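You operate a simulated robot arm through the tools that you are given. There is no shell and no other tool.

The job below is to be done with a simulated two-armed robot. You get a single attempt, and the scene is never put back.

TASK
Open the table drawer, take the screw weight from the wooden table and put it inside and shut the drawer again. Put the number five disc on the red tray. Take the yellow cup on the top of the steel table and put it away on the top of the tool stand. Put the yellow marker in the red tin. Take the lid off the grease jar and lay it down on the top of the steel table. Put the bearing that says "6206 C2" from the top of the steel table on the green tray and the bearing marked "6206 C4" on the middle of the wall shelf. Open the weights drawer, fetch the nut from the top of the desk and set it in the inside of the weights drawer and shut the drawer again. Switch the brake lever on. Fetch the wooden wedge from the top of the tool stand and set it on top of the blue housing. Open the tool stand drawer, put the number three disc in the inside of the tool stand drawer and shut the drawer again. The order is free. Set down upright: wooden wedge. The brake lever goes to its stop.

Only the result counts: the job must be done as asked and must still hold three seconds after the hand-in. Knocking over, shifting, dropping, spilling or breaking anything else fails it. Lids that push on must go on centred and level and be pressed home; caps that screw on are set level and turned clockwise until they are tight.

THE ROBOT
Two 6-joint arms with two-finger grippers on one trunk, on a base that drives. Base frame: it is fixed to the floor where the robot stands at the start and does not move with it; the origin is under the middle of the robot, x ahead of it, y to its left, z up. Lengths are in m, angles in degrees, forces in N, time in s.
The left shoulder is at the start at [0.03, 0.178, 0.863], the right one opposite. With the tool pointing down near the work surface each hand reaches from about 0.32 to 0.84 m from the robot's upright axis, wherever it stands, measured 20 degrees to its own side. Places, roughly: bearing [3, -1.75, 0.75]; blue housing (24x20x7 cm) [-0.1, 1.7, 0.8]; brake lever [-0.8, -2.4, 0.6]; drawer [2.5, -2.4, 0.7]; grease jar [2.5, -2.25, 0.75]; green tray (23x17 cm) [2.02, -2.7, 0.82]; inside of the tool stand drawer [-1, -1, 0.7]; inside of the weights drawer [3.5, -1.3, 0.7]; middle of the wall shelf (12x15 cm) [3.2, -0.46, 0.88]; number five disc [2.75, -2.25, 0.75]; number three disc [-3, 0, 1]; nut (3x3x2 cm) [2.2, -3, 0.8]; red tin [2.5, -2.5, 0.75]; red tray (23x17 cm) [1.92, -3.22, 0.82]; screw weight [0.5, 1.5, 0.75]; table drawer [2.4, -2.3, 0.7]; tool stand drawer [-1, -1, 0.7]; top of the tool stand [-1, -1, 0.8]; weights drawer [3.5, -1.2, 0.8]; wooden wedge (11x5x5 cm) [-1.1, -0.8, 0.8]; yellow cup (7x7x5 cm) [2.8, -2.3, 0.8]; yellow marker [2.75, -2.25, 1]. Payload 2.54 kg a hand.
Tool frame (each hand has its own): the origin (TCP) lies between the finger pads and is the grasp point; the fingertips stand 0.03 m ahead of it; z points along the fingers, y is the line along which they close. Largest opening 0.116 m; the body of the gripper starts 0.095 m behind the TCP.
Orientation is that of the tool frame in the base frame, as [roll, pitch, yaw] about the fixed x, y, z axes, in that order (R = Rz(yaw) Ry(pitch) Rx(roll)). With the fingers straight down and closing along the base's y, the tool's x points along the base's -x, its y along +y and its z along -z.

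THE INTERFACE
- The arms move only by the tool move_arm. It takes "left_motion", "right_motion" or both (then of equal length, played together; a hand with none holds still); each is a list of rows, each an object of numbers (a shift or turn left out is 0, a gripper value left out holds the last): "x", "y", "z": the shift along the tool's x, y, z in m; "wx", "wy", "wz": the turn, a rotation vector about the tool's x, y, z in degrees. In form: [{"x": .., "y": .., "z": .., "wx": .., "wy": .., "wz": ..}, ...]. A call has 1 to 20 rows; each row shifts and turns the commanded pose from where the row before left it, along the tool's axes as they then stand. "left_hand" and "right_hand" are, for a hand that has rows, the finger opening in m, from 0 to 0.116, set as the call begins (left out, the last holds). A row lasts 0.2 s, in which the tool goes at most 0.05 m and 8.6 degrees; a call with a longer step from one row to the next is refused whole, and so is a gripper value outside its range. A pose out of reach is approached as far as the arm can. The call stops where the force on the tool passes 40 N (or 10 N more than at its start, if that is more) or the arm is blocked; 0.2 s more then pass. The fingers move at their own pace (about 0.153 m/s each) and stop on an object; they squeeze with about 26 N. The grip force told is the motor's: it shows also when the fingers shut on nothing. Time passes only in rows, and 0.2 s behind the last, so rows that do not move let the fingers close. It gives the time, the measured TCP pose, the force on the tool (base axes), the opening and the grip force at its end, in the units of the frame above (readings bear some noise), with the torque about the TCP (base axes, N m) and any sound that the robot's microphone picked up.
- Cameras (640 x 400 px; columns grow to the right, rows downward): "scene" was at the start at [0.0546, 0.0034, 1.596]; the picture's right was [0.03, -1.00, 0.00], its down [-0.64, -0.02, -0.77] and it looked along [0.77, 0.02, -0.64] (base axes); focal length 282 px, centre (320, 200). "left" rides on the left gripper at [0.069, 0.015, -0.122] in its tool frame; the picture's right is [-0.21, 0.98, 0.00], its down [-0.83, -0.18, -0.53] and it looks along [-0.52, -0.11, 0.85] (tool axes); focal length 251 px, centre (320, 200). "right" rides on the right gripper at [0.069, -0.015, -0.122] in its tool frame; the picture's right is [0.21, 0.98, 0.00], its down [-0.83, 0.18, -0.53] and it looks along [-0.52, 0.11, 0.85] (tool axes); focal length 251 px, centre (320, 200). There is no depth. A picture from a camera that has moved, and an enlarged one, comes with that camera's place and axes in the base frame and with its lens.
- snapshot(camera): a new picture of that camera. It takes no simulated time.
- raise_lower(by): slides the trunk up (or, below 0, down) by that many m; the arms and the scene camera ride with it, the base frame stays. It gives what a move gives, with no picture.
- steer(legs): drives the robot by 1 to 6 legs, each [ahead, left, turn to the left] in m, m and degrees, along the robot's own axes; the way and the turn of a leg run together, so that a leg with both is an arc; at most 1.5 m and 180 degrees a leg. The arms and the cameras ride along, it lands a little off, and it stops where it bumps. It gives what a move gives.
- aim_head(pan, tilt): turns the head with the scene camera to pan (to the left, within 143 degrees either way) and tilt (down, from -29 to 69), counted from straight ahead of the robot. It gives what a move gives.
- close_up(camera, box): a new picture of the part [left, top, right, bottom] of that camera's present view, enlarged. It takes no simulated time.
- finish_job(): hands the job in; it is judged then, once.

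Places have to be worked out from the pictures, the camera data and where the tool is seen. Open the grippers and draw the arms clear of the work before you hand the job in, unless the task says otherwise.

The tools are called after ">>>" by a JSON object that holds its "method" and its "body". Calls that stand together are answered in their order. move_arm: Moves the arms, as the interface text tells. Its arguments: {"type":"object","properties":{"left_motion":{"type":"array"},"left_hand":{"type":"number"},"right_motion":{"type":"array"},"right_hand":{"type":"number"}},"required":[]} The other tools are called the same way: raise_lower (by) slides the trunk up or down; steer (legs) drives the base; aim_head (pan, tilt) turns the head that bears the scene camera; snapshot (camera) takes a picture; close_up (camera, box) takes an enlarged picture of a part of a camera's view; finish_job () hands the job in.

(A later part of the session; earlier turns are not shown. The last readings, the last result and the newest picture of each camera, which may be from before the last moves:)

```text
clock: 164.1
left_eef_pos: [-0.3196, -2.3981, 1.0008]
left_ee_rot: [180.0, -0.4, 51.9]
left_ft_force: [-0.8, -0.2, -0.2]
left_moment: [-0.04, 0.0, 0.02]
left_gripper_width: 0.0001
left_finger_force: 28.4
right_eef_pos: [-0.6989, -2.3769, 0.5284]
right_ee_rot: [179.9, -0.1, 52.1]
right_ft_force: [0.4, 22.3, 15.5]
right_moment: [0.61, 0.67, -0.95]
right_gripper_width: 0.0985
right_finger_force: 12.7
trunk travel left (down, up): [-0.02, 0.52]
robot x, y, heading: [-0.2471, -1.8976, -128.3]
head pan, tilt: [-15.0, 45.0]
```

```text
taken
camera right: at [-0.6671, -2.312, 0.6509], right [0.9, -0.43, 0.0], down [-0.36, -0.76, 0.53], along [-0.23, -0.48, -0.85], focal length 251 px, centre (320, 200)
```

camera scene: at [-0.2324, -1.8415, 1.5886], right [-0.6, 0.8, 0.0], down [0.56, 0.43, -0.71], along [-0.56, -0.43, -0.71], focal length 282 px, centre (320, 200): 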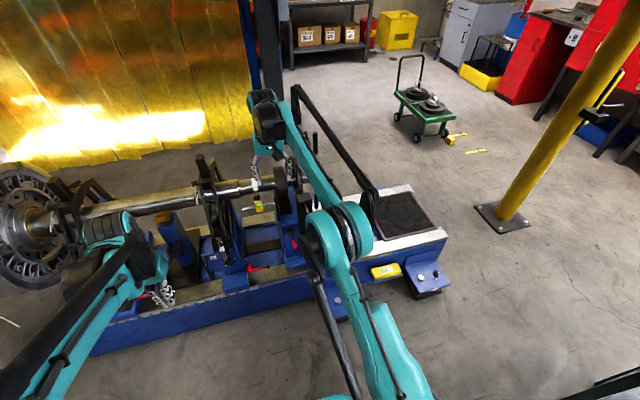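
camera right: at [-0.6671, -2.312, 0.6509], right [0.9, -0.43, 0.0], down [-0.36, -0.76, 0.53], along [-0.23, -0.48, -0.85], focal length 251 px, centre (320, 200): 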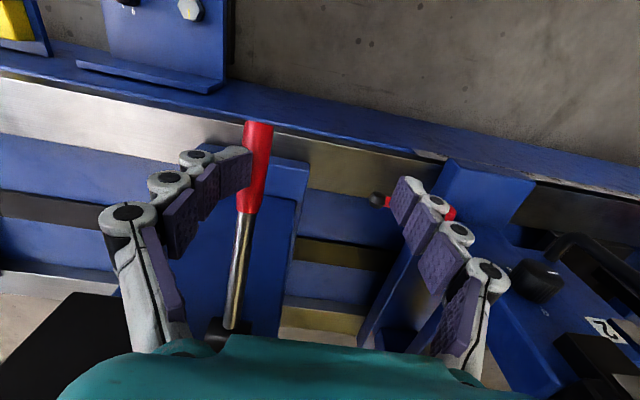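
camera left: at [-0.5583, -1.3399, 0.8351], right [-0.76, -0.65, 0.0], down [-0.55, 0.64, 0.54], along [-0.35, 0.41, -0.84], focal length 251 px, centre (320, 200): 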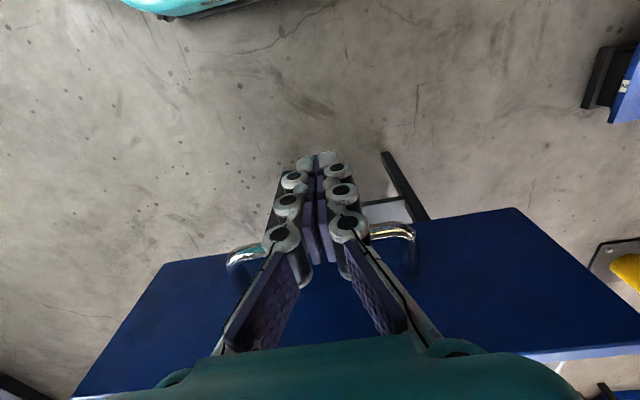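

The push built to ~27 N with the lever unmoved at about −35°, so it is at its stop. I withdraw the hand and verify from above.

>>> {"method": "move_arm", "body": {"right_motion": [{"x": 0.03}, {"z": -0.05}, {"z": -0.05}, {"z": -0.05}, {"z": -0.05}, {"x": 0.05}, {"x": 0.05}, {"y": -0.05}, {"y": -0.05}, {"z": -0.05}, {"z": -0.05}, {}]}}

>>> {"method": "snapshot", "body": {"camera": "right"}}

>>> {"method": "close_up", "body": {"camera": "scene", "box": [250, 190, 350, 280]}}

```text
clock: 166.7
left_eef_pos: [-0.3203, -2.4006, 0.9991]
left_ee_rot: [-179.9, -0.5, 51.9]
left_ft_force: [0.0, 0.4, 0.3]
left_moment: [-0.04, 0.03, 0.02]
left_gripper_width: 0.0
left_finger_force: 28.6
right_eef_pos: [-0.698, -2.2139, 0.8269]
right_ee_rot: [-180.0, 0.1, 52.2]
right_ft_force: [-0.1, -0.6, -0.5]
right_moment: [0.01, -0.02, 0.0]
right_gripper_width: 0.08
right_finger_force: 0.0
trunk travel left (down, up): [-0.02, 0.52]
robot x, y, heading: [-0.2491, -1.8957, -127.8]
head pan, tilt: [-15.0, 45.0]
```

```text
taken
camera right: at [-0.6667, -2.1485, 0.9498], right [0.9, -0.43, 0.0], down [-0.36, -0.76, 0.53], along [-0.23, -0.48, -0.85], focal length 251 px, centre (320, 200)
```

right: 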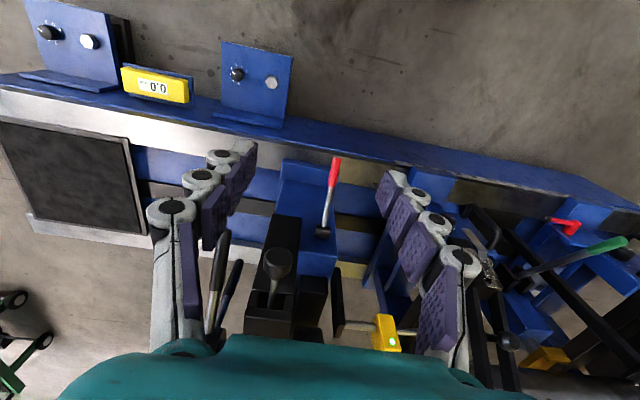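

```text
4.44 times, centred on (300, 235) of scene
camera zoom: at [-0.2948, -1.9217, 1.5334], right [-0.6, 0.8, 0.0], down [0.56, 0.43, -0.71], along [-0.56, -0.43, -0.71], focal length 1254 px, centre (409, 44)
```

zoom: 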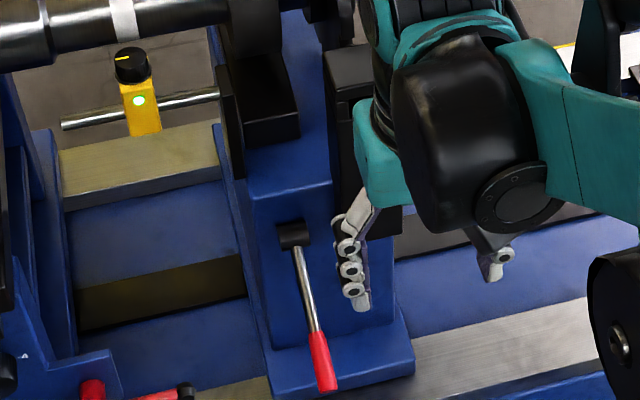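

Brake lever is confirmed at −34° (started +33°), i.e. at its stop. Now I raise the trunk and drive round to the stand's other side to fetch the wooden wedge.

>>> {"method": "raise_lower", "body": {"by": 0.3}}

>>> {"method": "steer", "body": {"legs": [[-1.0, 0, 0], [0, -1.2, 0]]}}

>>> {"method": "aim_head", "body": {"pan": -10, "tilt": 50}}

>>> {"method": "snapshot", "body": {"camera": "scene"}}

```text
clock: 169.7
left_eef_pos: [-0.32, -2.3994, 1.2986]
left_ee_rot: [-180.0, -0.4, 52.0]
left_ft_force: [0.8, -0.2, -0.3]
left_moment: [-0.03, 0.01, 0.01]
left_gripper_width: 0.0
left_finger_force: 28.3
right_eef_pos: [-0.6979, -2.2148, 1.1268]
right_ee_rot: [179.9, 0.0, 52.1]
right_ft_force: [0.3, -0.3, 0.1]
right_moment: [0.03, 0.01, -0.02]
right_gripper_width: 0.0803
right_finger_force: 0.0
trunk travel left (down, up): [-0.32, 0.22]
robot x, y, heading: [-0.2486, -1.8952, -128.1]
head pan, tilt: [-15.0, 45.0]
```

```text
clock: 180.6
left_eef_pos: [-0.6695, -0.8725, 1.2994]
left_ee_rot: [179.9, -0.5, 52.0]
left_ft_force: [-0.7, 0.2, -0.5]
left_moment: [-0.02, -0.01, -0.02]
left_gripper_width: 0.0
left_finger_force: 29.1
right_eef_pos: [-1.0479, -0.6853, 1.1259]
right_ee_rot: [180.0, 0.0, 52.1]
right_ft_force: [-0.2, 0.7, -0.7]
right_moment: [0.0, -0.01, -0.03]
right_gripper_width: 0.0801
right_finger_force: 0.0
trunk travel left (down, up): [-0.32, 0.22]
robot x, y, heading: [-0.5966, -0.3654, -128.1]
head pan, tilt: [-15.0, 45.0]
```

```text
clock: 181.3
left_eef_pos: [-0.669, -0.8717, 1.2994]
left_ee_rot: [180.0, -0.6, 52.0]
left_ft_force: [-0.6, -0.2, 0.6]
left_moment: [-0.05, -0.01, 0.0]
left_gripper_width: 0.0
left_finger_force: 28.8
right_eef_pos: [-1.0479, -0.6841, 1.1272]
right_ee_rot: [-180.0, 0.0, 52.0]
right_ft_force: [0.0, -0.2, -0.4]
right_moment: [0.0, 0.03, -0.04]
right_gripper_width: 0.0799
right_finger_force: 0.0
trunk travel left (down, up): [-0.32, 0.22]
robot x, y, heading: [-0.5963, -0.3713, -128.1]
head pan, tilt: [-10.0, 50.0]
```

```text
taken
camera scene: at [-0.6356, -0.3963, 1.8266], right [-0.67, 0.74, 0.0], down [0.57, 0.51, -0.64], along [-0.48, -0.43, -0.77], focal length 282 px, centre (320, 200)
```

scene: 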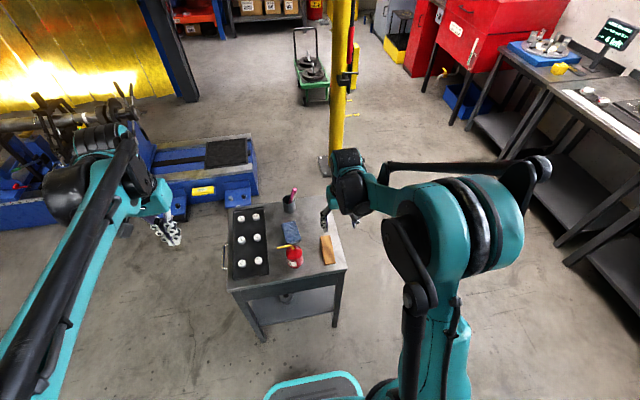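

>>> {"method": "snapshot", "body": {"camera": "right"}}

>>> {"method": "close_up", "body": {"camera": "scene", "box": [220, 180, 360, 300]}}

```text
taken
camera right: at [-1.0157, -0.6198, 1.2494], right [0.9, -0.43, 0.0], down [-0.37, -0.76, 0.53], along [-0.23, -0.48, -0.85], focal length 251 px, centre (320, 200)
```

right: 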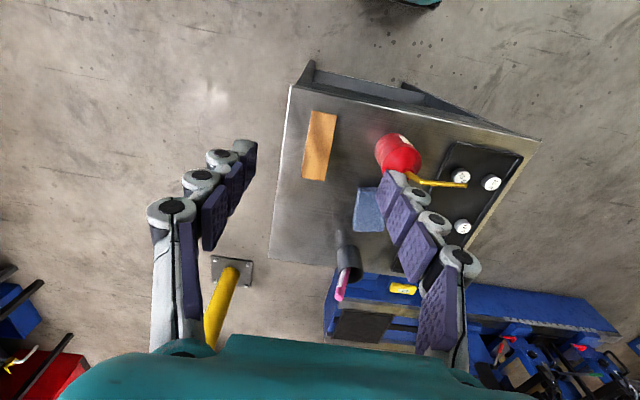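

```text
3.33 times, centred on (290, 240) of scene
camera zoom: at [-0.6356, -0.3963, 1.8266], right [-0.67, 0.74, 0.0], down [0.57, 0.51, -0.64], along [-0.48, -0.43, -0.77], focal length 941 px, centre (420, 67)
```

zoom: 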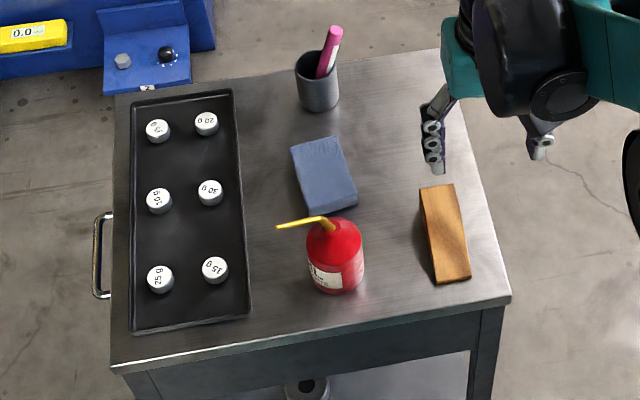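

The wedge lies almost aligned with my hand: centre about 8 cm ahead and 1.3 cm left, thick end far. I move over it and descend.

>>> {"method": "move_arm", "body": {"right_motion": [{"x": -0.0425, "y": 0.0065}, {"x": -0.0425, "y": 0.0065}, {"z": 0.05}, {"z": 0.05}, {"z": 0.05}, {"z": 0.03}, {}]}}

>>> {"method": "snapshot", "body": {"camera": "right"}}

```text
clock: 182.9
left_eef_pos: [-0.6691, -0.8728, 1.2998]
left_ee_rot: [179.8, -0.4, 52.0]
left_ft_force: [1.2, -0.2, 0.0]
left_moment: [-0.02, 0.01, 0.03]
left_gripper_width: 0.0
left_finger_force: 28.0
right_eef_pos: [-1.0907, -0.7598, 0.9462]
right_ee_rot: [-179.9, 0.0, 52.0]
right_ft_force: [0.4, 0.6, 0.6]
right_moment: [-0.01, 0.01, 0.0]
right_gripper_width: 0.0803
right_finger_force: 0.1
trunk travel left (down, up): [-0.32, 0.22]
robot x, y, heading: [-0.5969, -0.3673, -128.0]
head pan, tilt: [-10.0, 50.0]
```

```text
taken
camera right: at [-1.0588, -0.6946, 1.0696], right [0.9, -0.43, 0.0], down [-0.37, -0.76, 0.53], along [-0.23, -0.48, -0.85], focal length 251 px, centre (320, 200)
```

right: 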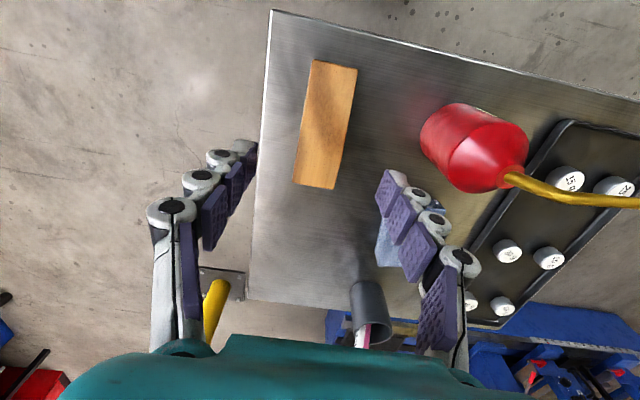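

Well centred; the oil can is 7 cm to the left, so I narrow the opening to 0.07 and descend to z≈0.853.

>>> {"method": "move_arm", "body": {"right_motion": [{"y": 0.002, "wz": -2}, {"z": 0.03}, {"z": 0.03}, {"z": 0.02}, {"z": 0.013}, {}], "right_hand": 0.07}}

>>> {"method": "snapshot", "body": {"camera": "right"}}

```text
clock: 184.3
left_eef_pos: [-0.6694, -0.8726, 1.299]
left_ee_rot: [180.0, -0.5, 51.9]
left_ft_force: [-0.7, 0.3, -0.6]
left_moment: [-0.01, 0.01, 0.03]
left_gripper_width: 0.0001
left_finger_force: 28.7
right_eef_pos: [-1.0885, -0.7603, 0.8535]
right_ee_rot: [180.0, 0.0, 54.1]
right_ft_force: [-0.6, -0.5, -0.9]
right_moment: [-0.02, -0.01, 0.01]
right_gripper_width: 0.07
right_finger_force: 0.0
trunk travel left (down, up): [-0.32, 0.22]
robot x, y, heading: [-0.5961, -0.3695, -128.3]
head pan, tilt: [-10.0, 50.0]
```

```text
taken
camera right: at [-1.0586, -0.6941, 0.9769], right [0.92, -0.4, 0.0], down [-0.34, -0.77, 0.53], along [-0.21, -0.49, -0.85], focal length 251 px, centre (320, 200)
```

right: 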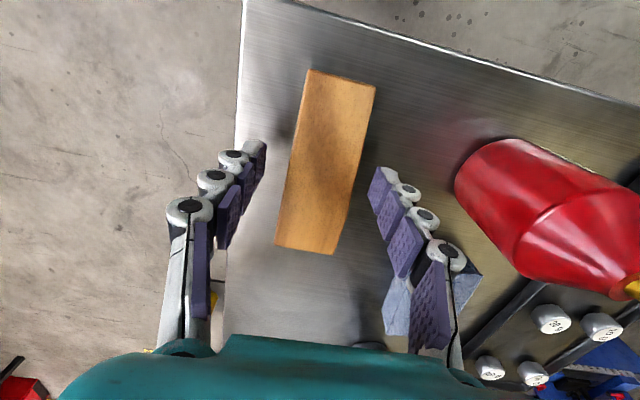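

The fingers straddle the wedge evenly. I close on it and lift.

>>> {"method": "move_arm", "body": {"right_motion": [{}, {}, {}], "right_hand": 0.03}}

>>> {"method": "move_arm", "body": {"right_motion": [{"z": -0.01}, {"z": -0.03}, {"z": -0.05}, {"z": -0.05}, {"z": -0.05}, {"z": -0.05}, {"x": 0.05}, {"x": 0.04}, {}]}}

>>> {"method": "snapshot", "body": {"camera": "right"}}

```text
clock: 185.1
left_eef_pos: [-0.6683, -0.8726, 1.2997]
left_ee_rot: [179.9, -0.5, 52.0]
left_ft_force: [-0.8, 0.3, 0.3]
left_moment: [0.0, -0.02, 0.0]
left_gripper_width: 0.0
left_finger_force: 28.6
right_eef_pos: [-1.089, -0.7605, 0.8531]
right_ee_rot: [-179.9, 0.0, 54.0]
right_ft_force: [0.4, -1.6, 2.5]
right_moment: [0.0, -0.17, -0.04]
right_gripper_width: 0.0429
right_finger_force: 26.5
trunk travel left (down, up): [-0.32, 0.22]
robot x, y, heading: [-0.5961, -0.3678, -128.0]
head pan, tilt: [-10.0, 50.0]
```

```text
clock: 187.1
left_eef_pos: [-0.6704, -0.8727, 1.299]
left_ee_rot: [180.0, -0.6, 51.9]
left_ft_force: [-0.7, -1.2, -0.7]
left_moment: [0.02, 0.0, 0.0]
left_gripper_width: 0.0
left_finger_force: 28.5
right_eef_pos: [-1.0356, -0.688, 1.094]
right_ee_rot: [179.9, -0.2, 54.1]
right_ft_force: [-0.4, 0.5, -0.7]
right_moment: [0.07, -0.04, -0.02]
right_gripper_width: 0.0429
right_finger_force: 26.0
trunk travel left (down, up): [-0.32, 0.22]
robot x, y, heading: [-0.5923, -0.3686, -128.1]
head pan, tilt: [-10.0, 50.0]
```

```text
taken
camera right: at [-1.0049, -0.6216, 1.218], right [0.92, -0.4, 0.0], down [-0.34, -0.78, 0.53], along [-0.21, -0.49, -0.85], focal length 251 px, centre (320, 200)
```

right: 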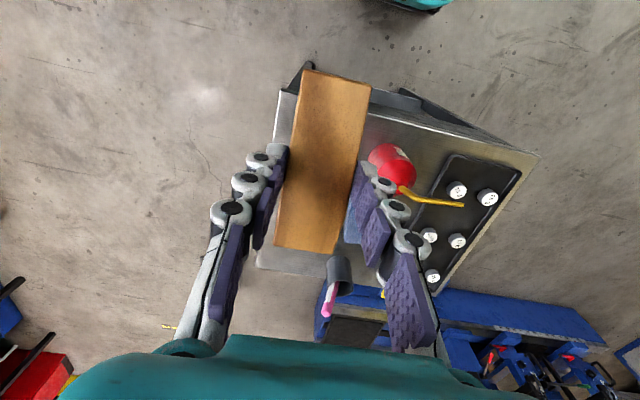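

The wedge is held. I turn around and drive to the wooden table, stopping a bit short to look.

>>> {"method": "steer", "body": {"legs": [[-0.2, 0, 0], [0, 0, 180], [0.45, 0.53, 0], [0.45, 0.53, 0]]}}

>>> {"method": "aim_head", "body": {"pan": -10, "tilt": 45}}

>>> {"method": "snapshot", "body": {"camera": "scene"}}

```text
clock: 202.9
left_eef_pos: [-0.7558, 1.6484, 1.2988]
left_ee_rot: [180.0, -0.5, -125.3]
left_ft_force: [0.2, 0.4, 1.2]
left_moment: [-0.01, 0.0, -0.03]
left_gripper_width: 0.0
left_finger_force: 28.1
right_eef_pos: [-0.3834, 1.4826, 1.095]
right_ee_rot: [-179.9, -0.1, -123.1]
right_ft_force: [0.2, -0.1, 0.0]
right_moment: [-0.04, 0.01, -0.02]
right_gripper_width: 0.0432
right_finger_force: 26.3
trunk travel left (down, up): [-0.32, 0.22]
robot x, y, heading: [-0.8031, 1.1379, 55.0]
head pan, tilt: [-10.0, 50.0]
```

```text
clock: 203.6
left_eef_pos: [-0.7559, 1.6482, 1.3002]
left_ee_rot: [-179.9, -0.5, -125.4]
left_ft_force: [-0.5, 0.5, -0.3]
left_moment: [0.03, 0.01, -0.02]
left_gripper_width: 0.0
left_finger_force: 28.7
right_eef_pos: [-0.3816, 1.4822, 1.0943]
right_ee_rot: [180.0, 0.0, -123.0]
right_ft_force: [-0.2, 0.8, -1.2]
right_moment: [0.01, -0.03, -0.02]
right_gripper_width: 0.0431
right_finger_force: 26.3
trunk travel left (down, up): [-0.32, 0.22]
robot x, y, heading: [-0.8036, 1.1413, 54.8]
head pan, tilt: [-10.0, 45.0]
```

```text
taken
camera scene: at [-0.7642, 1.1762, 1.8334], right [0.7, -0.71, 0.0], down [-0.5, -0.5, -0.71], along [0.5, 0.5, -0.71], focal length 282 px, centre (320, 200)
```

scene: 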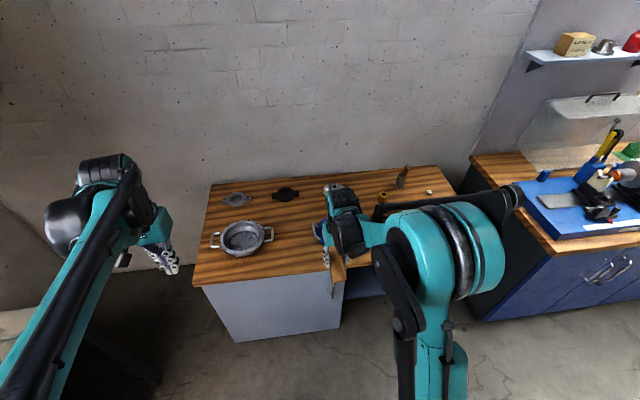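

>>> {"method": "snapshot", "body": {"camera": "right"}}

>>> {"method": "close_up", "body": {"camera": "scene", "box": [190, 150, 470, 300]}}

```text
taken
camera right: at [-0.4059, 1.417, 1.2183], right [-0.94, 0.35, 0.0], down [0.3, 0.79, 0.53], along [0.19, 0.5, -0.85], focal length 251 px, centre (320, 200)
```

right: 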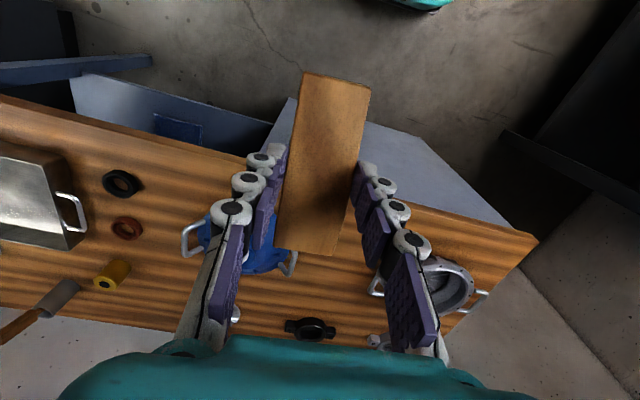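

```text
2.29 times, centred on (330, 225) of scene
camera zoom: at [-0.7642, 1.1762, 1.8334], right [0.7, -0.71, 0.0], down [-0.5, -0.5, -0.71], along [0.5, 0.5, -0.71], focal length 645 px, centre (297, 143)
```

zoom: 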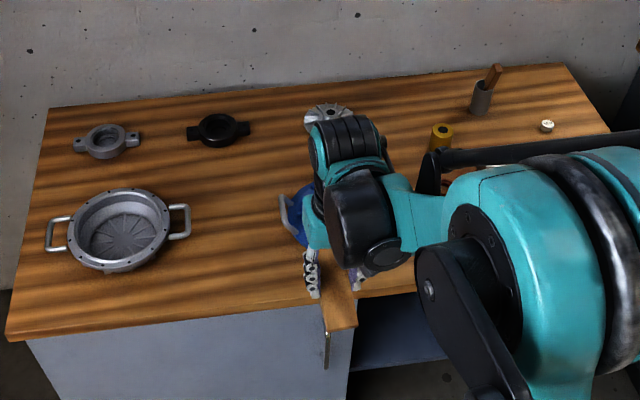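

The right arm hides the housing. I swing the right hand 0.2 m to the right and look again.

>>> {"method": "move_arm", "body": {"right_motion": [{"y": -0.05}, {"y": -0.05}, {"y": -0.05}, {"y": -0.05}, {"y": -0.05}, {}]}}

>>> {"method": "close_up", "body": {"camera": "scene", "box": [190, 150, 470, 300]}}

>>> {"method": "snapshot", "body": {"camera": "right"}}

```text
clock: 205.0
left_eef_pos: [-0.7565, 1.6471, 1.2993]
left_ee_rot: [-179.9, -0.5, -125.3]
left_ft_force: [-1.4, 0.1, -0.3]
left_moment: [0.01, -0.01, 0.01]
left_gripper_width: 0.0
left_finger_force: 28.7
right_eef_pos: [-0.1735, 1.3451, 1.0952]
right_ee_rot: [180.0, 0.0, -123.1]
right_ft_force: [-0.7, -0.3, -1.1]
right_moment: [-0.06, 0.01, -0.01]
right_gripper_width: 0.0431
right_finger_force: 26.4
trunk travel left (down, up): [-0.32, 0.22]
robot x, y, heading: [-0.8021, 1.1441, 54.8]
head pan, tilt: [-10.0, 45.0]
```

```text
2.29 times, centred on (330, 225) of scene
camera zoom: at [-0.7654, 1.1766, 1.8335], right [0.7, -0.71, 0.0], down [-0.5, -0.5, -0.71], along [0.5, 0.5, -0.71], focal length 645 px, centre (297, 143)
```

zoom: 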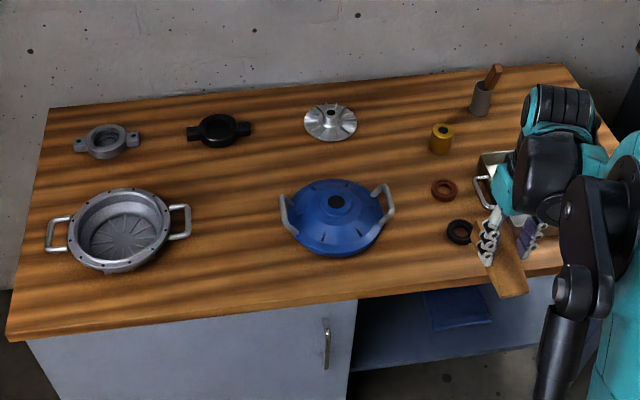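

```text
taken
camera right: at [-0.1969, 1.2815, 1.2177], right [-0.94, 0.35, 0.0], down [0.3, 0.79, 0.53], along [0.19, 0.5, -0.85], focal length 251 px, centre (320, 200)
```

right: 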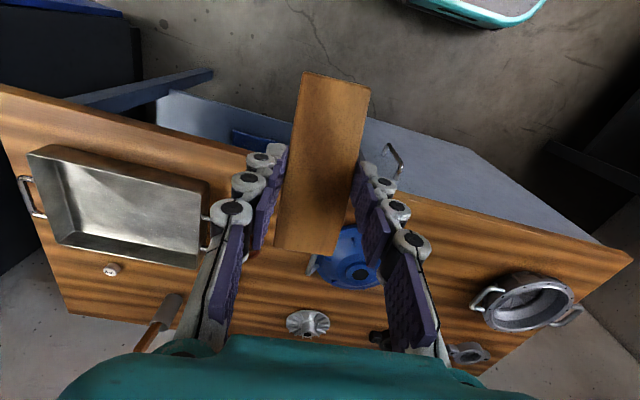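

>>> {"method": "close_up", "body": {"camera": "scene", "box": [300, 215, 375, 270]}}

```text
7.27 times, centred on (338, 242) of scene
camera zoom: at [-0.7654, 1.1766, 1.8335], right [0.7, -0.71, 0.0], down [-0.5, -0.5, -0.71], along [0.5, 0.5, -0.71], focal length 2053 px, centre (193, -109)
```

zoom: 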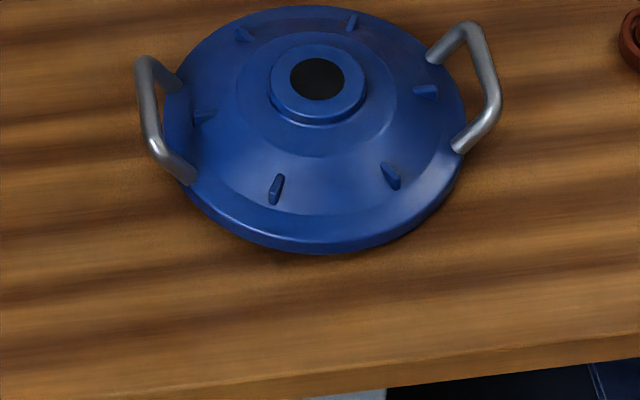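

The housing is a dome with a flat boss (≈6 cm) on top at about (-0.131,1.698), z≈0.85. I'll balance the wedge on it with its centre of mass over the boss. I drive closer first.

>>> {"method": "steer", "body": {"legs": [[0.2, -0.1, 0]]}}

>>> {"method": "move_arm", "body": {"right_motion": [{"y": 0.04, "x": -0.0}, {"y": 0.04}, {"y": 0.04}, {"y": 0.04}, {}]}}

>>> {"method": "snapshot", "body": {"camera": "right"}}

>>> {"method": "snapshot", "body": {"camera": "scene"}}

```text
clock: 206.7
left_eef_pos: [-0.5538, 1.7525, 1.2993]
left_ee_rot: [180.0, -0.6, -125.7]
left_ft_force: [-0.2, 0.4, -0.5]
left_moment: [-0.05, 0.01, 0.01]
left_gripper_width: 0.0
left_finger_force: 28.6
right_eef_pos: [0.0274, 1.4465, 1.0928]
right_ee_rot: [-180.0, -0.1, -123.7]
right_ft_force: [-0.6, 0.5, -0.5]
right_moment: [-0.04, 0.03, -0.01]
right_gripper_width: 0.043
right_finger_force: 26.2
trunk travel left (down, up): [-0.32, 0.22]
robot x, y, heading: [-0.6075, 1.2458, 54.3]
head pan, tilt: [-10.0, 45.0]
```

```text
clock: 207.9
left_eef_pos: [-0.5523, 1.7521, 1.2998]
left_ee_rot: [179.9, -0.4, -125.7]
left_ft_force: [0.5, -0.6, -0.2]
left_moment: [0.01, 0.05, -0.03]
left_gripper_width: 0.0001
left_finger_force: 28.9
right_eef_pos: [-0.1066, 1.533, 1.094]
right_ee_rot: [179.9, -0.1, -123.6]
right_ft_force: [1.3, -0.2, -1.2]
right_moment: [0.0, 0.01, -0.03]
right_gripper_width: 0.0431
right_finger_force: 26.0
trunk travel left (down, up): [-0.32, 0.22]
robot x, y, heading: [-0.6058, 1.2462, 54.6]
head pan, tilt: [-10.0, 45.0]
```

```text
taken
camera right: at [-0.13, 1.4691, 1.2175], right [-0.93, 0.36, 0.0], down [0.31, 0.79, 0.53], along [0.19, 0.5, -0.85], focal length 251 px, centre (320, 200)
```

right: 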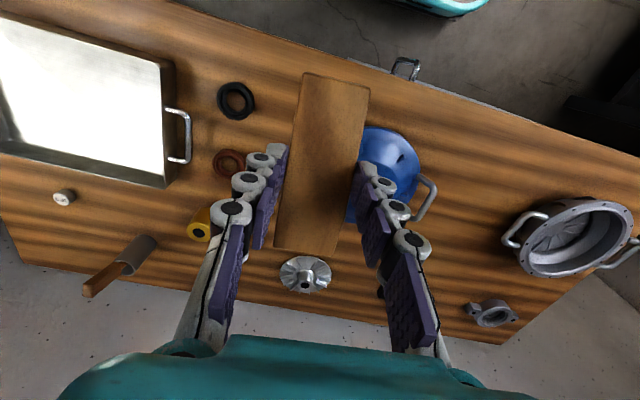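

```text
taken
camera scene: at [-0.5645, 1.2796, 1.8334], right [0.7, -0.71, 0.0], down [-0.51, -0.49, -0.71], along [0.5, 0.49, -0.71], focal length 282 px, centre (320, 200)
```

scene: 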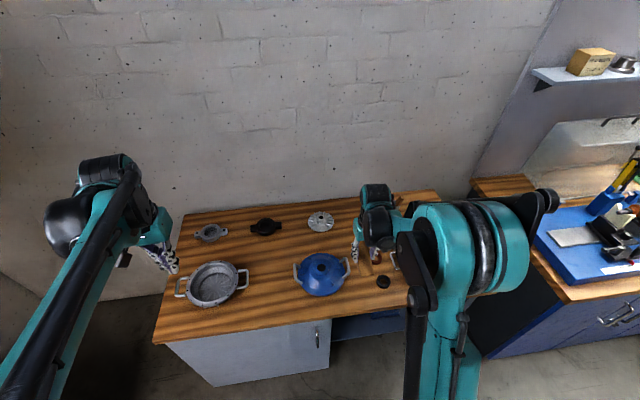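

I get a second sight line on the boss to fix its position and height.

>>> {"method": "close_up", "body": {"camera": "scene", "box": [285, 240, 360, 300]}}

>>> {"method": "close_up", "body": {"camera": "right", "box": [40, 180, 100, 220]}}

```text
6.67 times, centred on (322, 270) of scene
camera zoom: at [-0.5645, 1.2796, 1.8334], right [0.7, -0.71, 0.0], down [-0.51, -0.49, -0.71], along [0.5, 0.49, -0.71], focal length 1882 px, centre (303, -267)
```

zoom: 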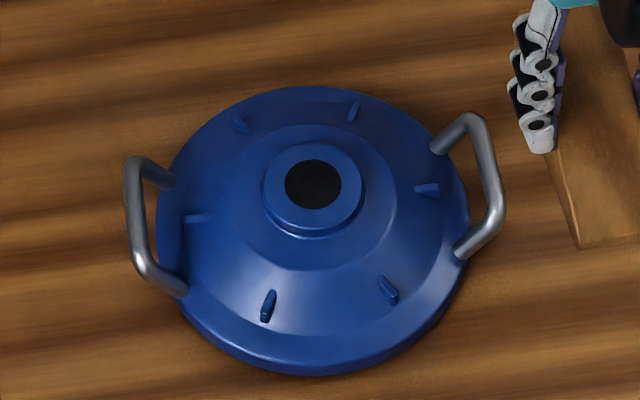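

```text
10.00 times, centred on (70, 200) of right
camera zoom: at [-0.13, 1.4691, 1.2175], right [-0.93, 0.36, 0.0], down [0.31, 0.79, 0.53], along [0.19, 0.5, -0.85], focal length 2514 px, centre (2820, 200)
```

zoom: 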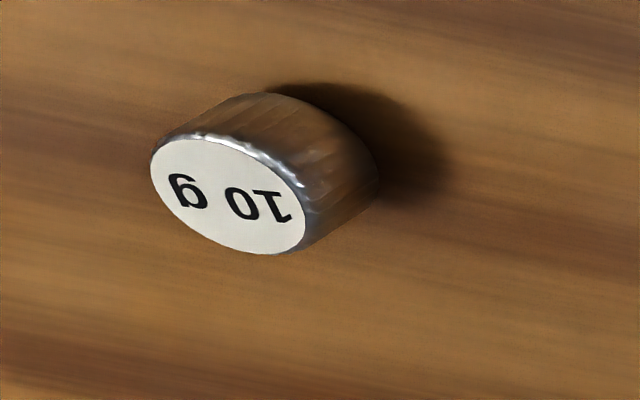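

Two rays fix the boss at (-0.129,1.700,0.848). I move the wedge above it and descend to about 2 cm over the expected contact height.

>>> {"method": "move_arm", "body": {"right_motion": [{"x": -0.041, "y": 0.037}, {"x": -0.041, "y": 0.037}, {"x": -0.041, "y": 0.037}, {}, {"z": 0.05}, {"z": 0.05}, {"z": 0.04}, {"z": 0.025}, {}]}}

>>> {"method": "snapshot", "body": {"camera": "right"}}

>>> {"method": "close_up", "body": {"camera": "scene", "box": [265, 220, 385, 310]}}

```text
refused: row 1 steps farther than a row can; nothing moved
```

```text
taken
camera right: at [-0.13, 1.4691, 1.2175], right [-0.93, 0.36, 0.0], down [0.31, 0.79, 0.53], along [0.19, 0.5, -0.85], focal length 251 px, centre (320, 200)
```

right: 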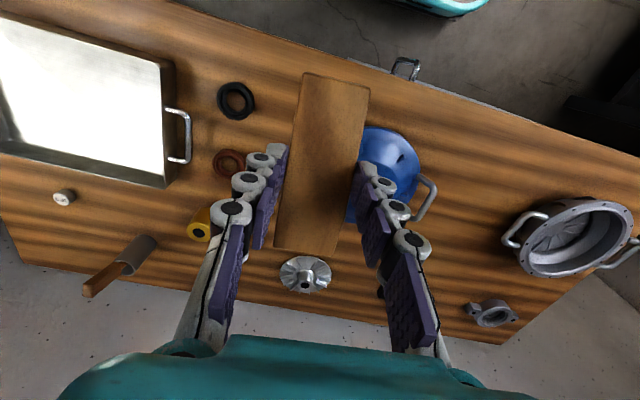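

```text
4.44 times, centred on (325, 265) of scene
camera zoom: at [-0.5645, 1.2796, 1.8334], right [0.7, -0.71, 0.0], down [-0.51, -0.49, -0.71], along [0.5, 0.49, -0.71], focal length 1254 px, centre (298, -89)
```

zoom: 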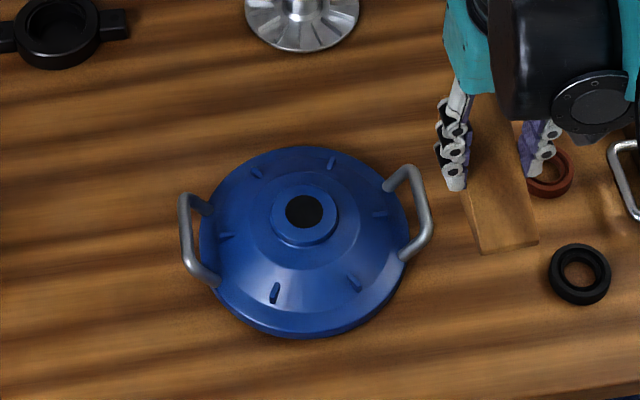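

The step was too long per row; I split it into four rows.

>>> {"method": "move_arm", "body": {"right_motion": [{"x": -0.031, "y": 0.028}, {"x": -0.031, "y": 0.028}, {"x": -0.031, "y": 0.028}, {"x": -0.03, "y": 0.027}, {}, {"z": 0.045}, {"z": 0.045}, {"z": 0.04}, {"z": 0.03}, {}]}}

>>> {"method": "snapshot", "body": {"camera": "right"}}

>>> {"method": "close_up", "body": {"camera": "scene", "box": [265, 220, 385, 310]}}

```text
clock: 210.1
left_eef_pos: [-0.5538, 1.751, 1.3002]
left_ee_rot: [180.0, -0.5, -125.6]
left_ft_force: [0.4, -0.5, 0.3]
left_moment: [0.02, 0.0, -0.02]
left_gripper_width: 0.0
left_finger_force: 28.6
right_eef_pos: [-0.1319, 1.6962, 0.9326]
right_ee_rot: [179.9, 0.0, -123.6]
right_ft_force: [-0.6, -0.2, -1.3]
right_moment: [-0.01, -0.02, -0.01]
right_gripper_width: 0.0428
right_finger_force: 26.1
trunk travel left (down, up): [-0.32, 0.22]
robot x, y, heading: [-0.6046, 1.2476, 54.4]
head pan, tilt: [-10.0, 45.0]
```

```text
taken
camera right: at [-0.1554, 1.6328, 1.0569], right [-0.93, 0.36, 0.0], down [0.31, 0.79, 0.53], along [0.19, 0.5, -0.85], focal length 251 px, centre (320, 200)
```

right: 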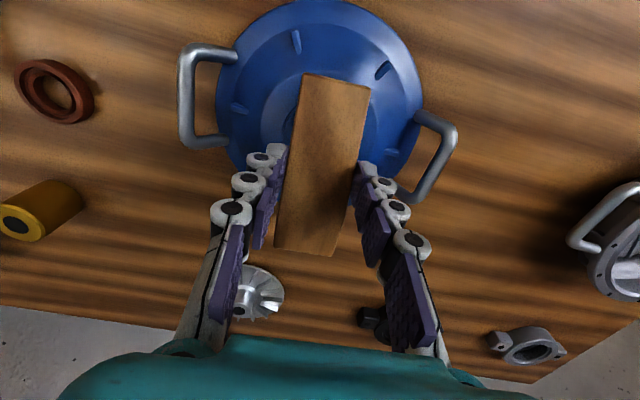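

```text
4.44 times, centred on (325, 265) of scene
camera zoom: at [-0.5666, 1.2797, 1.8335], right [0.7, -0.71, 0.0], down [-0.51, -0.49, -0.71], along [0.51, 0.49, -0.71], focal length 1254 px, centre (298, -89)
```

zoom: 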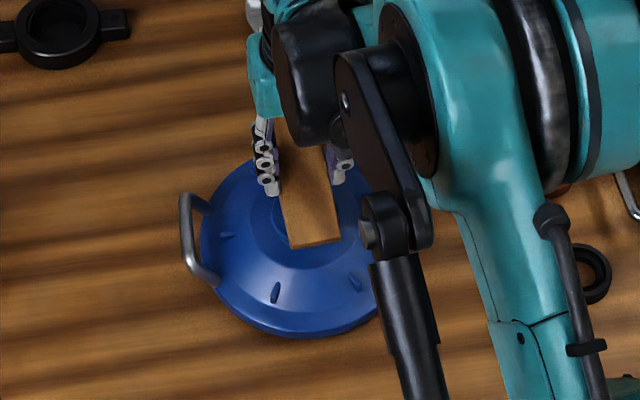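

The wedge is well centred over the housing. I lower in small steps until contact.

>>> {"method": "move_arm", "body": {"right_motion": [{"z": 0.008}, {"z": 0.007}, {}]}}

>>> {"method": "move_arm", "body": {"right_motion": [{"z": 0.005}, {}]}}

>>> {"method": "move_arm", "body": {"right_motion": [{"z": 0.004}, {}]}}

>>> {"method": "move_arm", "body": {"right_motion": [{"z": 0.003}, {}]}}

```text
clock: 210.9
left_eef_pos: [-0.5548, 1.7519, 1.2999]
left_ee_rot: [-180.0, -0.5, -125.6]
left_ft_force: [-0.3, 0.0, 0.2]
left_moment: [-0.02, -0.01, -0.01]
left_gripper_width: 0.0002
left_finger_force: 28.5
right_eef_pos: [-0.1326, 1.698, 0.9193]
right_ee_rot: [-180.0, 0.0, -123.5]
right_ft_force: [-0.2, 0.3, -1.7]
right_moment: [-0.03, 0.03, 0.0]
right_gripper_width: 0.043
right_finger_force: 26.0
trunk travel left (down, up): [-0.32, 0.22]
robot x, y, heading: [-0.6062, 1.2485, 54.5]
head pan, tilt: [-10.0, 45.0]
```

```text
clock: 211.5
left_eef_pos: [-0.5553, 1.752, 1.3002]
left_ee_rot: [179.9, -0.6, -125.7]
left_ft_force: [0.1, -0.2, 0.5]
left_moment: [-0.03, 0.03, -0.04]
left_gripper_width: 0.0001
left_finger_force: 28.8
right_eef_pos: [-0.1327, 1.6984, 0.9138]
right_ee_rot: [-180.0, 0.0, -123.4]
right_ft_force: [0.9, -0.1, -0.7]
right_moment: [-0.05, 0.0, -0.03]
right_gripper_width: 0.0433
right_finger_force: 26.4
trunk travel left (down, up): [-0.32, 0.22]
robot x, y, heading: [-0.6083, 1.2475, 54.4]
head pan, tilt: [-10.0, 45.0]
```

```text
clock: 212.1
left_eef_pos: [-0.5539, 1.7527, 1.2995]
left_ee_rot: [-179.9, -0.5, -125.7]
left_ft_force: [-0.6, 0.1, 0.3]
left_moment: [0.0, -0.05, 0.0]
left_gripper_width: 0.0002
left_finger_force: 28.2
right_eef_pos: [-0.1311, 1.6989, 0.9107]
right_ee_rot: [-180.0, -0.1, -123.6]
right_ft_force: [-0.3, -0.5, 0.0]
right_moment: [-0.01, 0.02, 0.03]
right_gripper_width: 0.043
right_finger_force: 26.2
trunk travel left (down, up): [-0.32, 0.22]
robot x, y, heading: [-0.6087, 1.2452, 54.5]
head pan, tilt: [-10.0, 45.0]
```

```text
clock: 212.7
left_eef_pos: [-0.5544, 1.7513, 1.3003]
left_ee_rot: [180.0, -0.6, -125.7]
left_ft_force: [-0.7, -0.2, -0.6]
left_moment: [0.02, -0.02, -0.01]
left_gripper_width: 0.0
left_finger_force: 28.8
right_eef_pos: [-0.131, 1.6972, 0.9081]
right_ee_rot: [-179.9, -0.1, -123.7]
right_ft_force: [3.7, 3.7, 18.6]
right_moment: [0.06, -0.15, 0.0]
right_gripper_width: 0.0433
right_finger_force: 26.2
trunk travel left (down, up): [-0.32, 0.22]
robot x, y, heading: [-0.6051, 1.2459, 54.0]
head pan, tilt: [-10.0, 45.0]
```

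Contact at z≈0.908 as expected. I relax 2 mm, open slowly and check that the wedge stays put.

>>> {"method": "move_arm", "body": {"right_motion": [{"z": -0.002}, {}]}}

>>> {"method": "move_arm", "body": {"right_motion": [{}, {}, {}], "right_hand": 0.065}}

>>> {"method": "snapshot", "body": {"camera": "right"}}

```text
clock: 213.3
left_eef_pos: [-0.5538, 1.7529, 1.3001]
left_ee_rot: [-180.0, -0.5, -125.7]
left_ft_force: [-0.3, 0.0, -0.6]
left_moment: [0.03, 0.02, 0.01]
left_gripper_width: 0.0
left_finger_force: 28.9
right_eef_pos: [-0.133, 1.6977, 0.9091]
right_ee_rot: [-180.0, -0.1, -123.5]
right_ft_force: [0.7, -0.7, -0.6]
right_moment: [-0.01, 0.0, -0.01]
right_gripper_width: 0.0435
right_finger_force: 26.2
trunk travel left (down, up): [-0.32, 0.22]
robot x, y, heading: [-0.6114, 1.2482, 54.4]
head pan, tilt: [-10.0, 45.0]
```

```text
clock: 214.1
left_eef_pos: [-0.5531, 1.7509, 1.2994]
left_ee_rot: [180.0, -0.5, -125.7]
left_ft_force: [0.0, -0.2, 0.2]
left_moment: [0.03, 0.02, -0.01]
left_gripper_width: 0.0
left_finger_force: 28.7
right_eef_pos: [-0.1315, 1.6976, 0.9097]
right_ee_rot: [-180.0, 0.0, -123.5]
right_ft_force: [-0.6, -0.7, 0.2]
right_moment: [-0.01, -0.01, 0.03]
right_gripper_width: 0.0651
right_finger_force: 0.0
trunk travel left (down, up): [-0.32, 0.22]
robot x, y, heading: [-0.6077, 1.2429, 54.5]
head pan, tilt: [-10.0, 45.0]
```

```text
taken
camera right: at [-0.1562, 1.6334, 1.0326], right [-0.93, 0.36, 0.0], down [0.31, 0.79, 0.53], along [0.19, 0.5, -0.85], focal length 251 px, centre (320, 200)
```

right: 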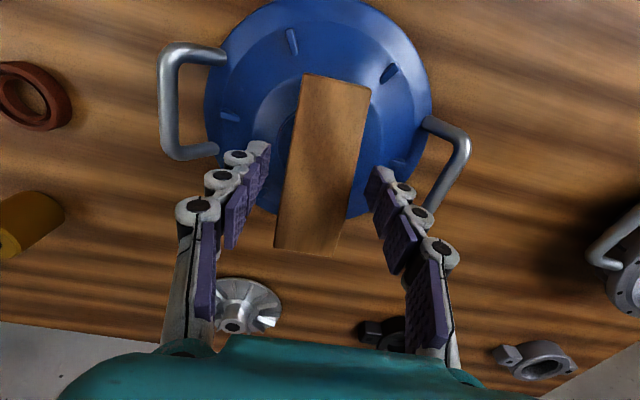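

The wedge sits still. I lift the hand straight up and check it again.

>>> {"method": "move_arm", "body": {"right_motion": [{"z": -0.02}, {"z": -0.03}, {"z": -0.05}, {"z": -0.05}, {"z": -0.05}, {"x": 0.05}, {"x": 0.05}, {"y": -0.05}, {"y": -0.05}, {}]}}

>>> {"method": "close_up", "body": {"camera": "scene", "box": [265, 220, 385, 310]}}

>>> {"method": "snapshot", "body": {"camera": "right"}}

```text
clock: 216.3
left_eef_pos: [-0.5551, 1.7539, 1.2998]
left_ee_rot: [-179.8, -0.7, -125.8]
left_ft_force: [-0.3, -0.1, 0.0]
left_moment: [-0.02, -0.01, 0.03]
left_gripper_width: 0.0
left_finger_force: 28.7
right_eef_pos: [-0.1022, 1.5579, 1.1087]
right_ee_rot: [-179.9, -0.1, -123.5]
right_ft_force: [-0.2, -0.3, 0.0]
right_moment: [-0.02, 0.02, 0.0]
right_gripper_width: 0.0649
right_finger_force: 0.0
trunk travel left (down, up): [-0.32, 0.22]
robot x, y, heading: [-0.6073, 1.2467, 54.1]
head pan, tilt: [-10.0, 45.0]
```

```text
4.44 times, centred on (325, 265) of scene
camera zoom: at [-0.5673, 1.2815, 1.8335], right [0.7, -0.71, 0.0], down [-0.5, -0.5, -0.71], along [0.51, 0.49, -0.71], focal length 1254 px, centre (298, -89)
```

zoom: 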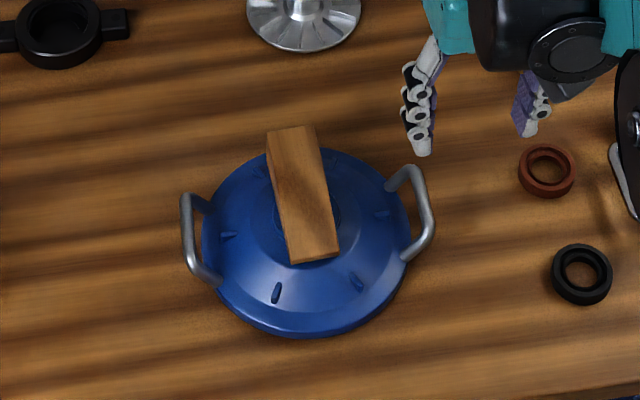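

```text
taken
camera right: at [-0.1266, 1.494, 1.2325], right [-0.93, 0.36, 0.0], down [0.3, 0.79, 0.53], along [0.19, 0.5, -0.85], focal length 251 px, centre (320, 200)
```

right: 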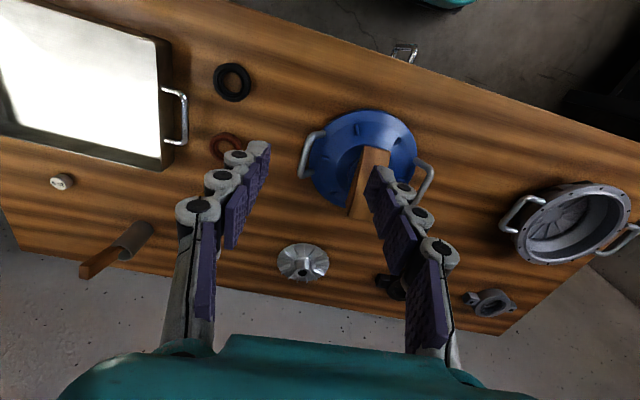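

The wedge rests level on the boss. The screw weight ("10 g") is at about (0.423,1.521) behind the metal tray; I strafe right to reach it with the right hand.

>>> {"method": "steer", "body": {"legs": [[0.1, -0.5, -1.5]]}}

>>> {"method": "snapshot", "body": {"camera": "right"}}

>>> {"method": "aim_head", "body": {"pan": -15, "tilt": 45}}

>>> {"method": "snapshot", "body": {"camera": "scene"}}

```text
clock: 219.3
left_eef_pos: [-0.076, 1.534, 1.3]
left_ee_rot: [179.9, -0.4, -127.3]
left_ft_force: [1.1, 0.0, -0.1]
left_moment: [-0.01, 0.02, 0.03]
left_gripper_width: 0.0
left_finger_force: 29.1
right_eef_pos: [0.3705, 1.3275, 1.1088]
right_ee_rot: [-180.0, 0.0, -125.2]
right_ft_force: [-1.1, -0.3, -0.1]
right_moment: [-0.04, 0.03, 0.02]
right_gripper_width: 0.0652
right_finger_force: 0.1
trunk travel left (down, up): [-0.32, 0.22]
robot x, y, heading: [-0.1424, 1.0281, 52.9]
head pan, tilt: [-10.0, 45.0]
```

```text
taken
camera right: at [0.3445, 1.2633, 1.2323], right [-0.92, 0.39, 0.0], down [0.33, 0.78, 0.53], along [0.21, 0.49, -0.85], focal length 251 px, centre (320, 200)
```

right: 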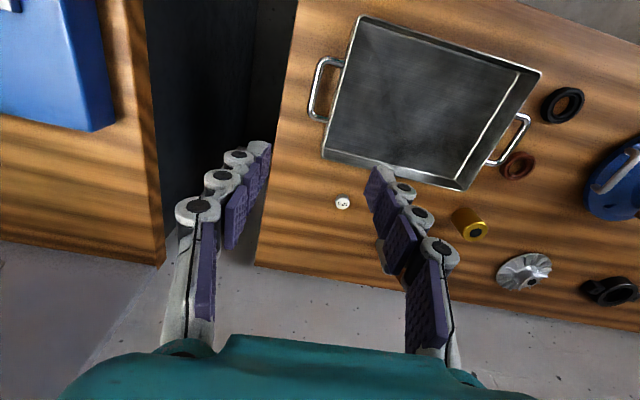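

```text
clock: 219.9
left_eef_pos: [-0.0758, 1.5346, 1.2995]
left_ee_rot: [179.9, -0.4, -127.3]
left_ft_force: [-0.3, -0.7, 0.0]
left_moment: [0.01, -0.01, 0.01]
left_gripper_width: 0.0001
left_finger_force: 28.5
right_eef_pos: [0.3702, 1.3267, 1.1088]
right_ee_rot: [-180.0, 0.0, -125.2]
right_ft_force: [-0.5, -0.4, 0.4]
right_moment: [-0.05, 0.0, 0.02]
right_gripper_width: 0.065
right_finger_force: 0.1
trunk travel left (down, up): [-0.32, 0.22]
robot x, y, heading: [-0.1417, 1.0315, 52.8]
head pan, tilt: [-15.0, 45.0]
```

```text
taken
camera scene: at [-0.0969, 1.0573, 1.8335], right [0.61, -0.79, 0.0], down [-0.56, -0.43, -0.71], along [0.56, 0.43, -0.71], focal length 282 px, centre (320, 200)
```

scene: 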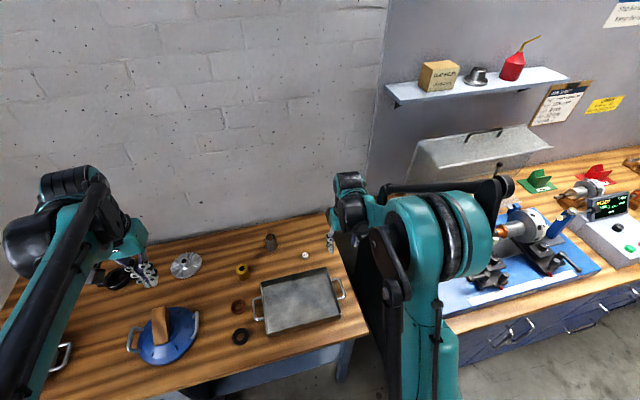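

Triangulated, the weight is at (0.409,1.527) with its top at z≈0.81. I move above it and descend part-way.

>>> {"method": "move_arm", "body": {"right_motion": [{"x": -0.0372, "y": 0.0168}, {"x": -0.0372, "y": 0.0168}, {"x": -0.0372, "y": 0.0168}, {"x": -0.0372, "y": 0.0168}, {"x": -0.0372, "y": 0.0168}, {"z": 0.05}, {"z": 0.05}, {"z": 0.05}, {"z": 0.05}, {}]}}

>>> {"method": "snapshot", "body": {"camera": "right"}}

```text
clock: 222.2
left_eef_pos: [-0.0772, 1.5346, 1.2997]
left_ee_rot: [-180.0, -0.5, -127.3]
left_ft_force: [0.4, -0.9, 0.5]
left_moment: [-0.01, 0.0, -0.05]
left_gripper_width: 0.0
left_finger_force: 29.0
right_eef_pos: [0.408, 1.5271, 0.9093]
right_ee_rot: [180.0, 0.1, -125.2]
right_ft_force: [-0.7, -0.7, 0.1]
right_moment: [0.02, -0.04, 0.0]
right_gripper_width: 0.0647
right_finger_force: 0.0
trunk travel left (down, up): [-0.32, 0.22]
robot x, y, heading: [-0.1453, 1.0322, 52.6]
head pan, tilt: [-15.0, 45.0]
```

```text
taken
camera right: at [0.3824, 1.4638, 1.0327], right [-0.92, 0.39, 0.0], down [0.33, 0.78, 0.53], along [0.21, 0.49, -0.85], focal length 251 px, centre (320, 200)
```

right: 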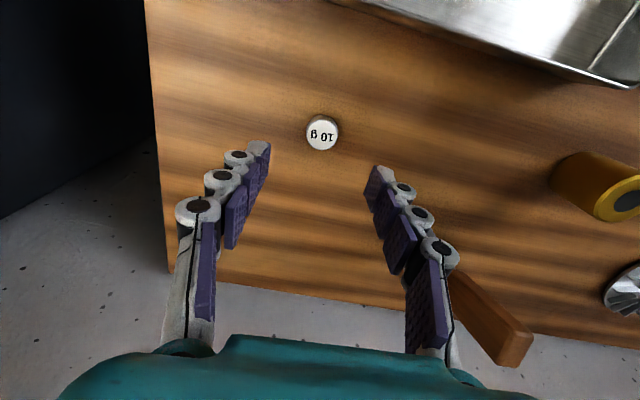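

Well centred over the weight; the brush stands clear to the left. I descend to z≈0.826 and close.

>>> {"method": "move_arm", "body": {"right_motion": [{"z": 0.03, "x": 0.002}, {"z": 0.03}, {"z": 0.023}, {}], "right_hand": 0.06}}

>>> {"method": "snapshot", "body": {"camera": "right"}}

>>> {"method": "move_arm", "body": {"right_motion": [{}, {}, {}], "right_hand": 0.01}}

>>> {"method": "snapshot", "body": {"camera": "right"}}

```text
clock: 223.2
left_eef_pos: [-0.0759, 1.5339, 1.2989]
left_ee_rot: [-180.0, -0.6, -127.2]
left_ft_force: [1.2, 0.6, 0.2]
left_moment: [0.01, 0.01, 0.02]
left_gripper_width: 0.0001
left_finger_force: 28.6
right_eef_pos: [0.3999, 1.5165, 0.8381]
right_ee_rot: [-180.0, 0.1, -125.2]
right_ft_force: [0.3, -0.2, 0.6]
right_moment: [-0.02, -0.01, -0.01]
right_gripper_width: 0.0597
right_finger_force: 0.1
right hand out of reach, approached as far as the arm can: row 3
trunk travel left (down, up): [-0.32, 0.22]
robot x, y, heading: [-0.1401, 1.0322, 52.7]
head pan, tilt: [-15.0, 45.0]
```

```text
taken
camera right: at [0.3748, 1.4517, 0.9615], right [-0.92, 0.39, 0.0], down [0.33, 0.78, 0.53], along [0.21, 0.49, -0.85], focal length 251 px, centre (320, 200)
```

right: 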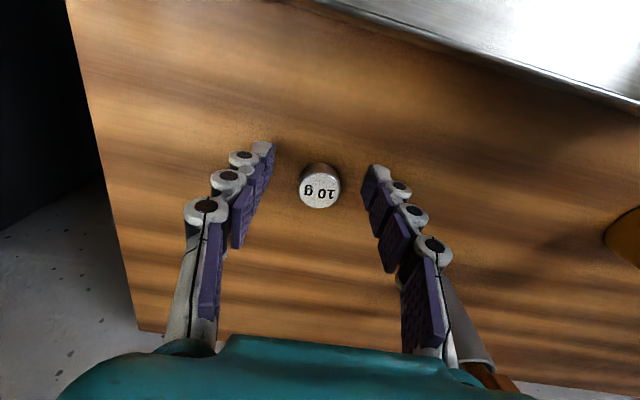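

```text
clock: 223.9
left_eef_pos: [-0.0766, 1.5338, 1.2993]
left_ee_rot: [-180.0, -0.6, -127.3]
left_ft_force: [-0.5, -0.7, 0.1]
left_moment: [0.06, -0.02, 0.03]
left_gripper_width: 0.0
left_finger_force: 28.3
right_eef_pos: [0.4004, 1.5145, 0.8384]
right_ee_rot: [-180.0, 0.1, -125.2]
right_ft_force: [-0.3, 0.7, -0.7]
right_moment: [0.01, 0.0, 0.0]
right_gripper_width: 0.0257
right_finger_force: 25.7
trunk travel left (down, up): [-0.32, 0.22]
robot x, y, heading: [-0.1455, 1.0297, 52.8]
head pan, tilt: [-15.0, 45.0]
```

```text
taken
camera right: at [0.3748, 1.4516, 0.9619], right [-0.92, 0.39, 0.0], down [0.33, 0.78, 0.53], along [0.21, 0.49, -0.85], focal length 251 px, centre (320, 200)
```

right: 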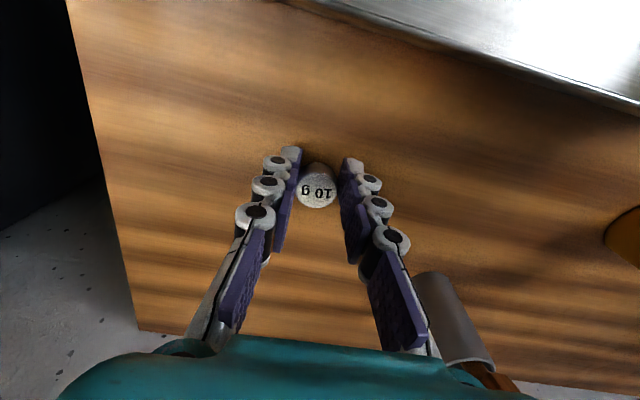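

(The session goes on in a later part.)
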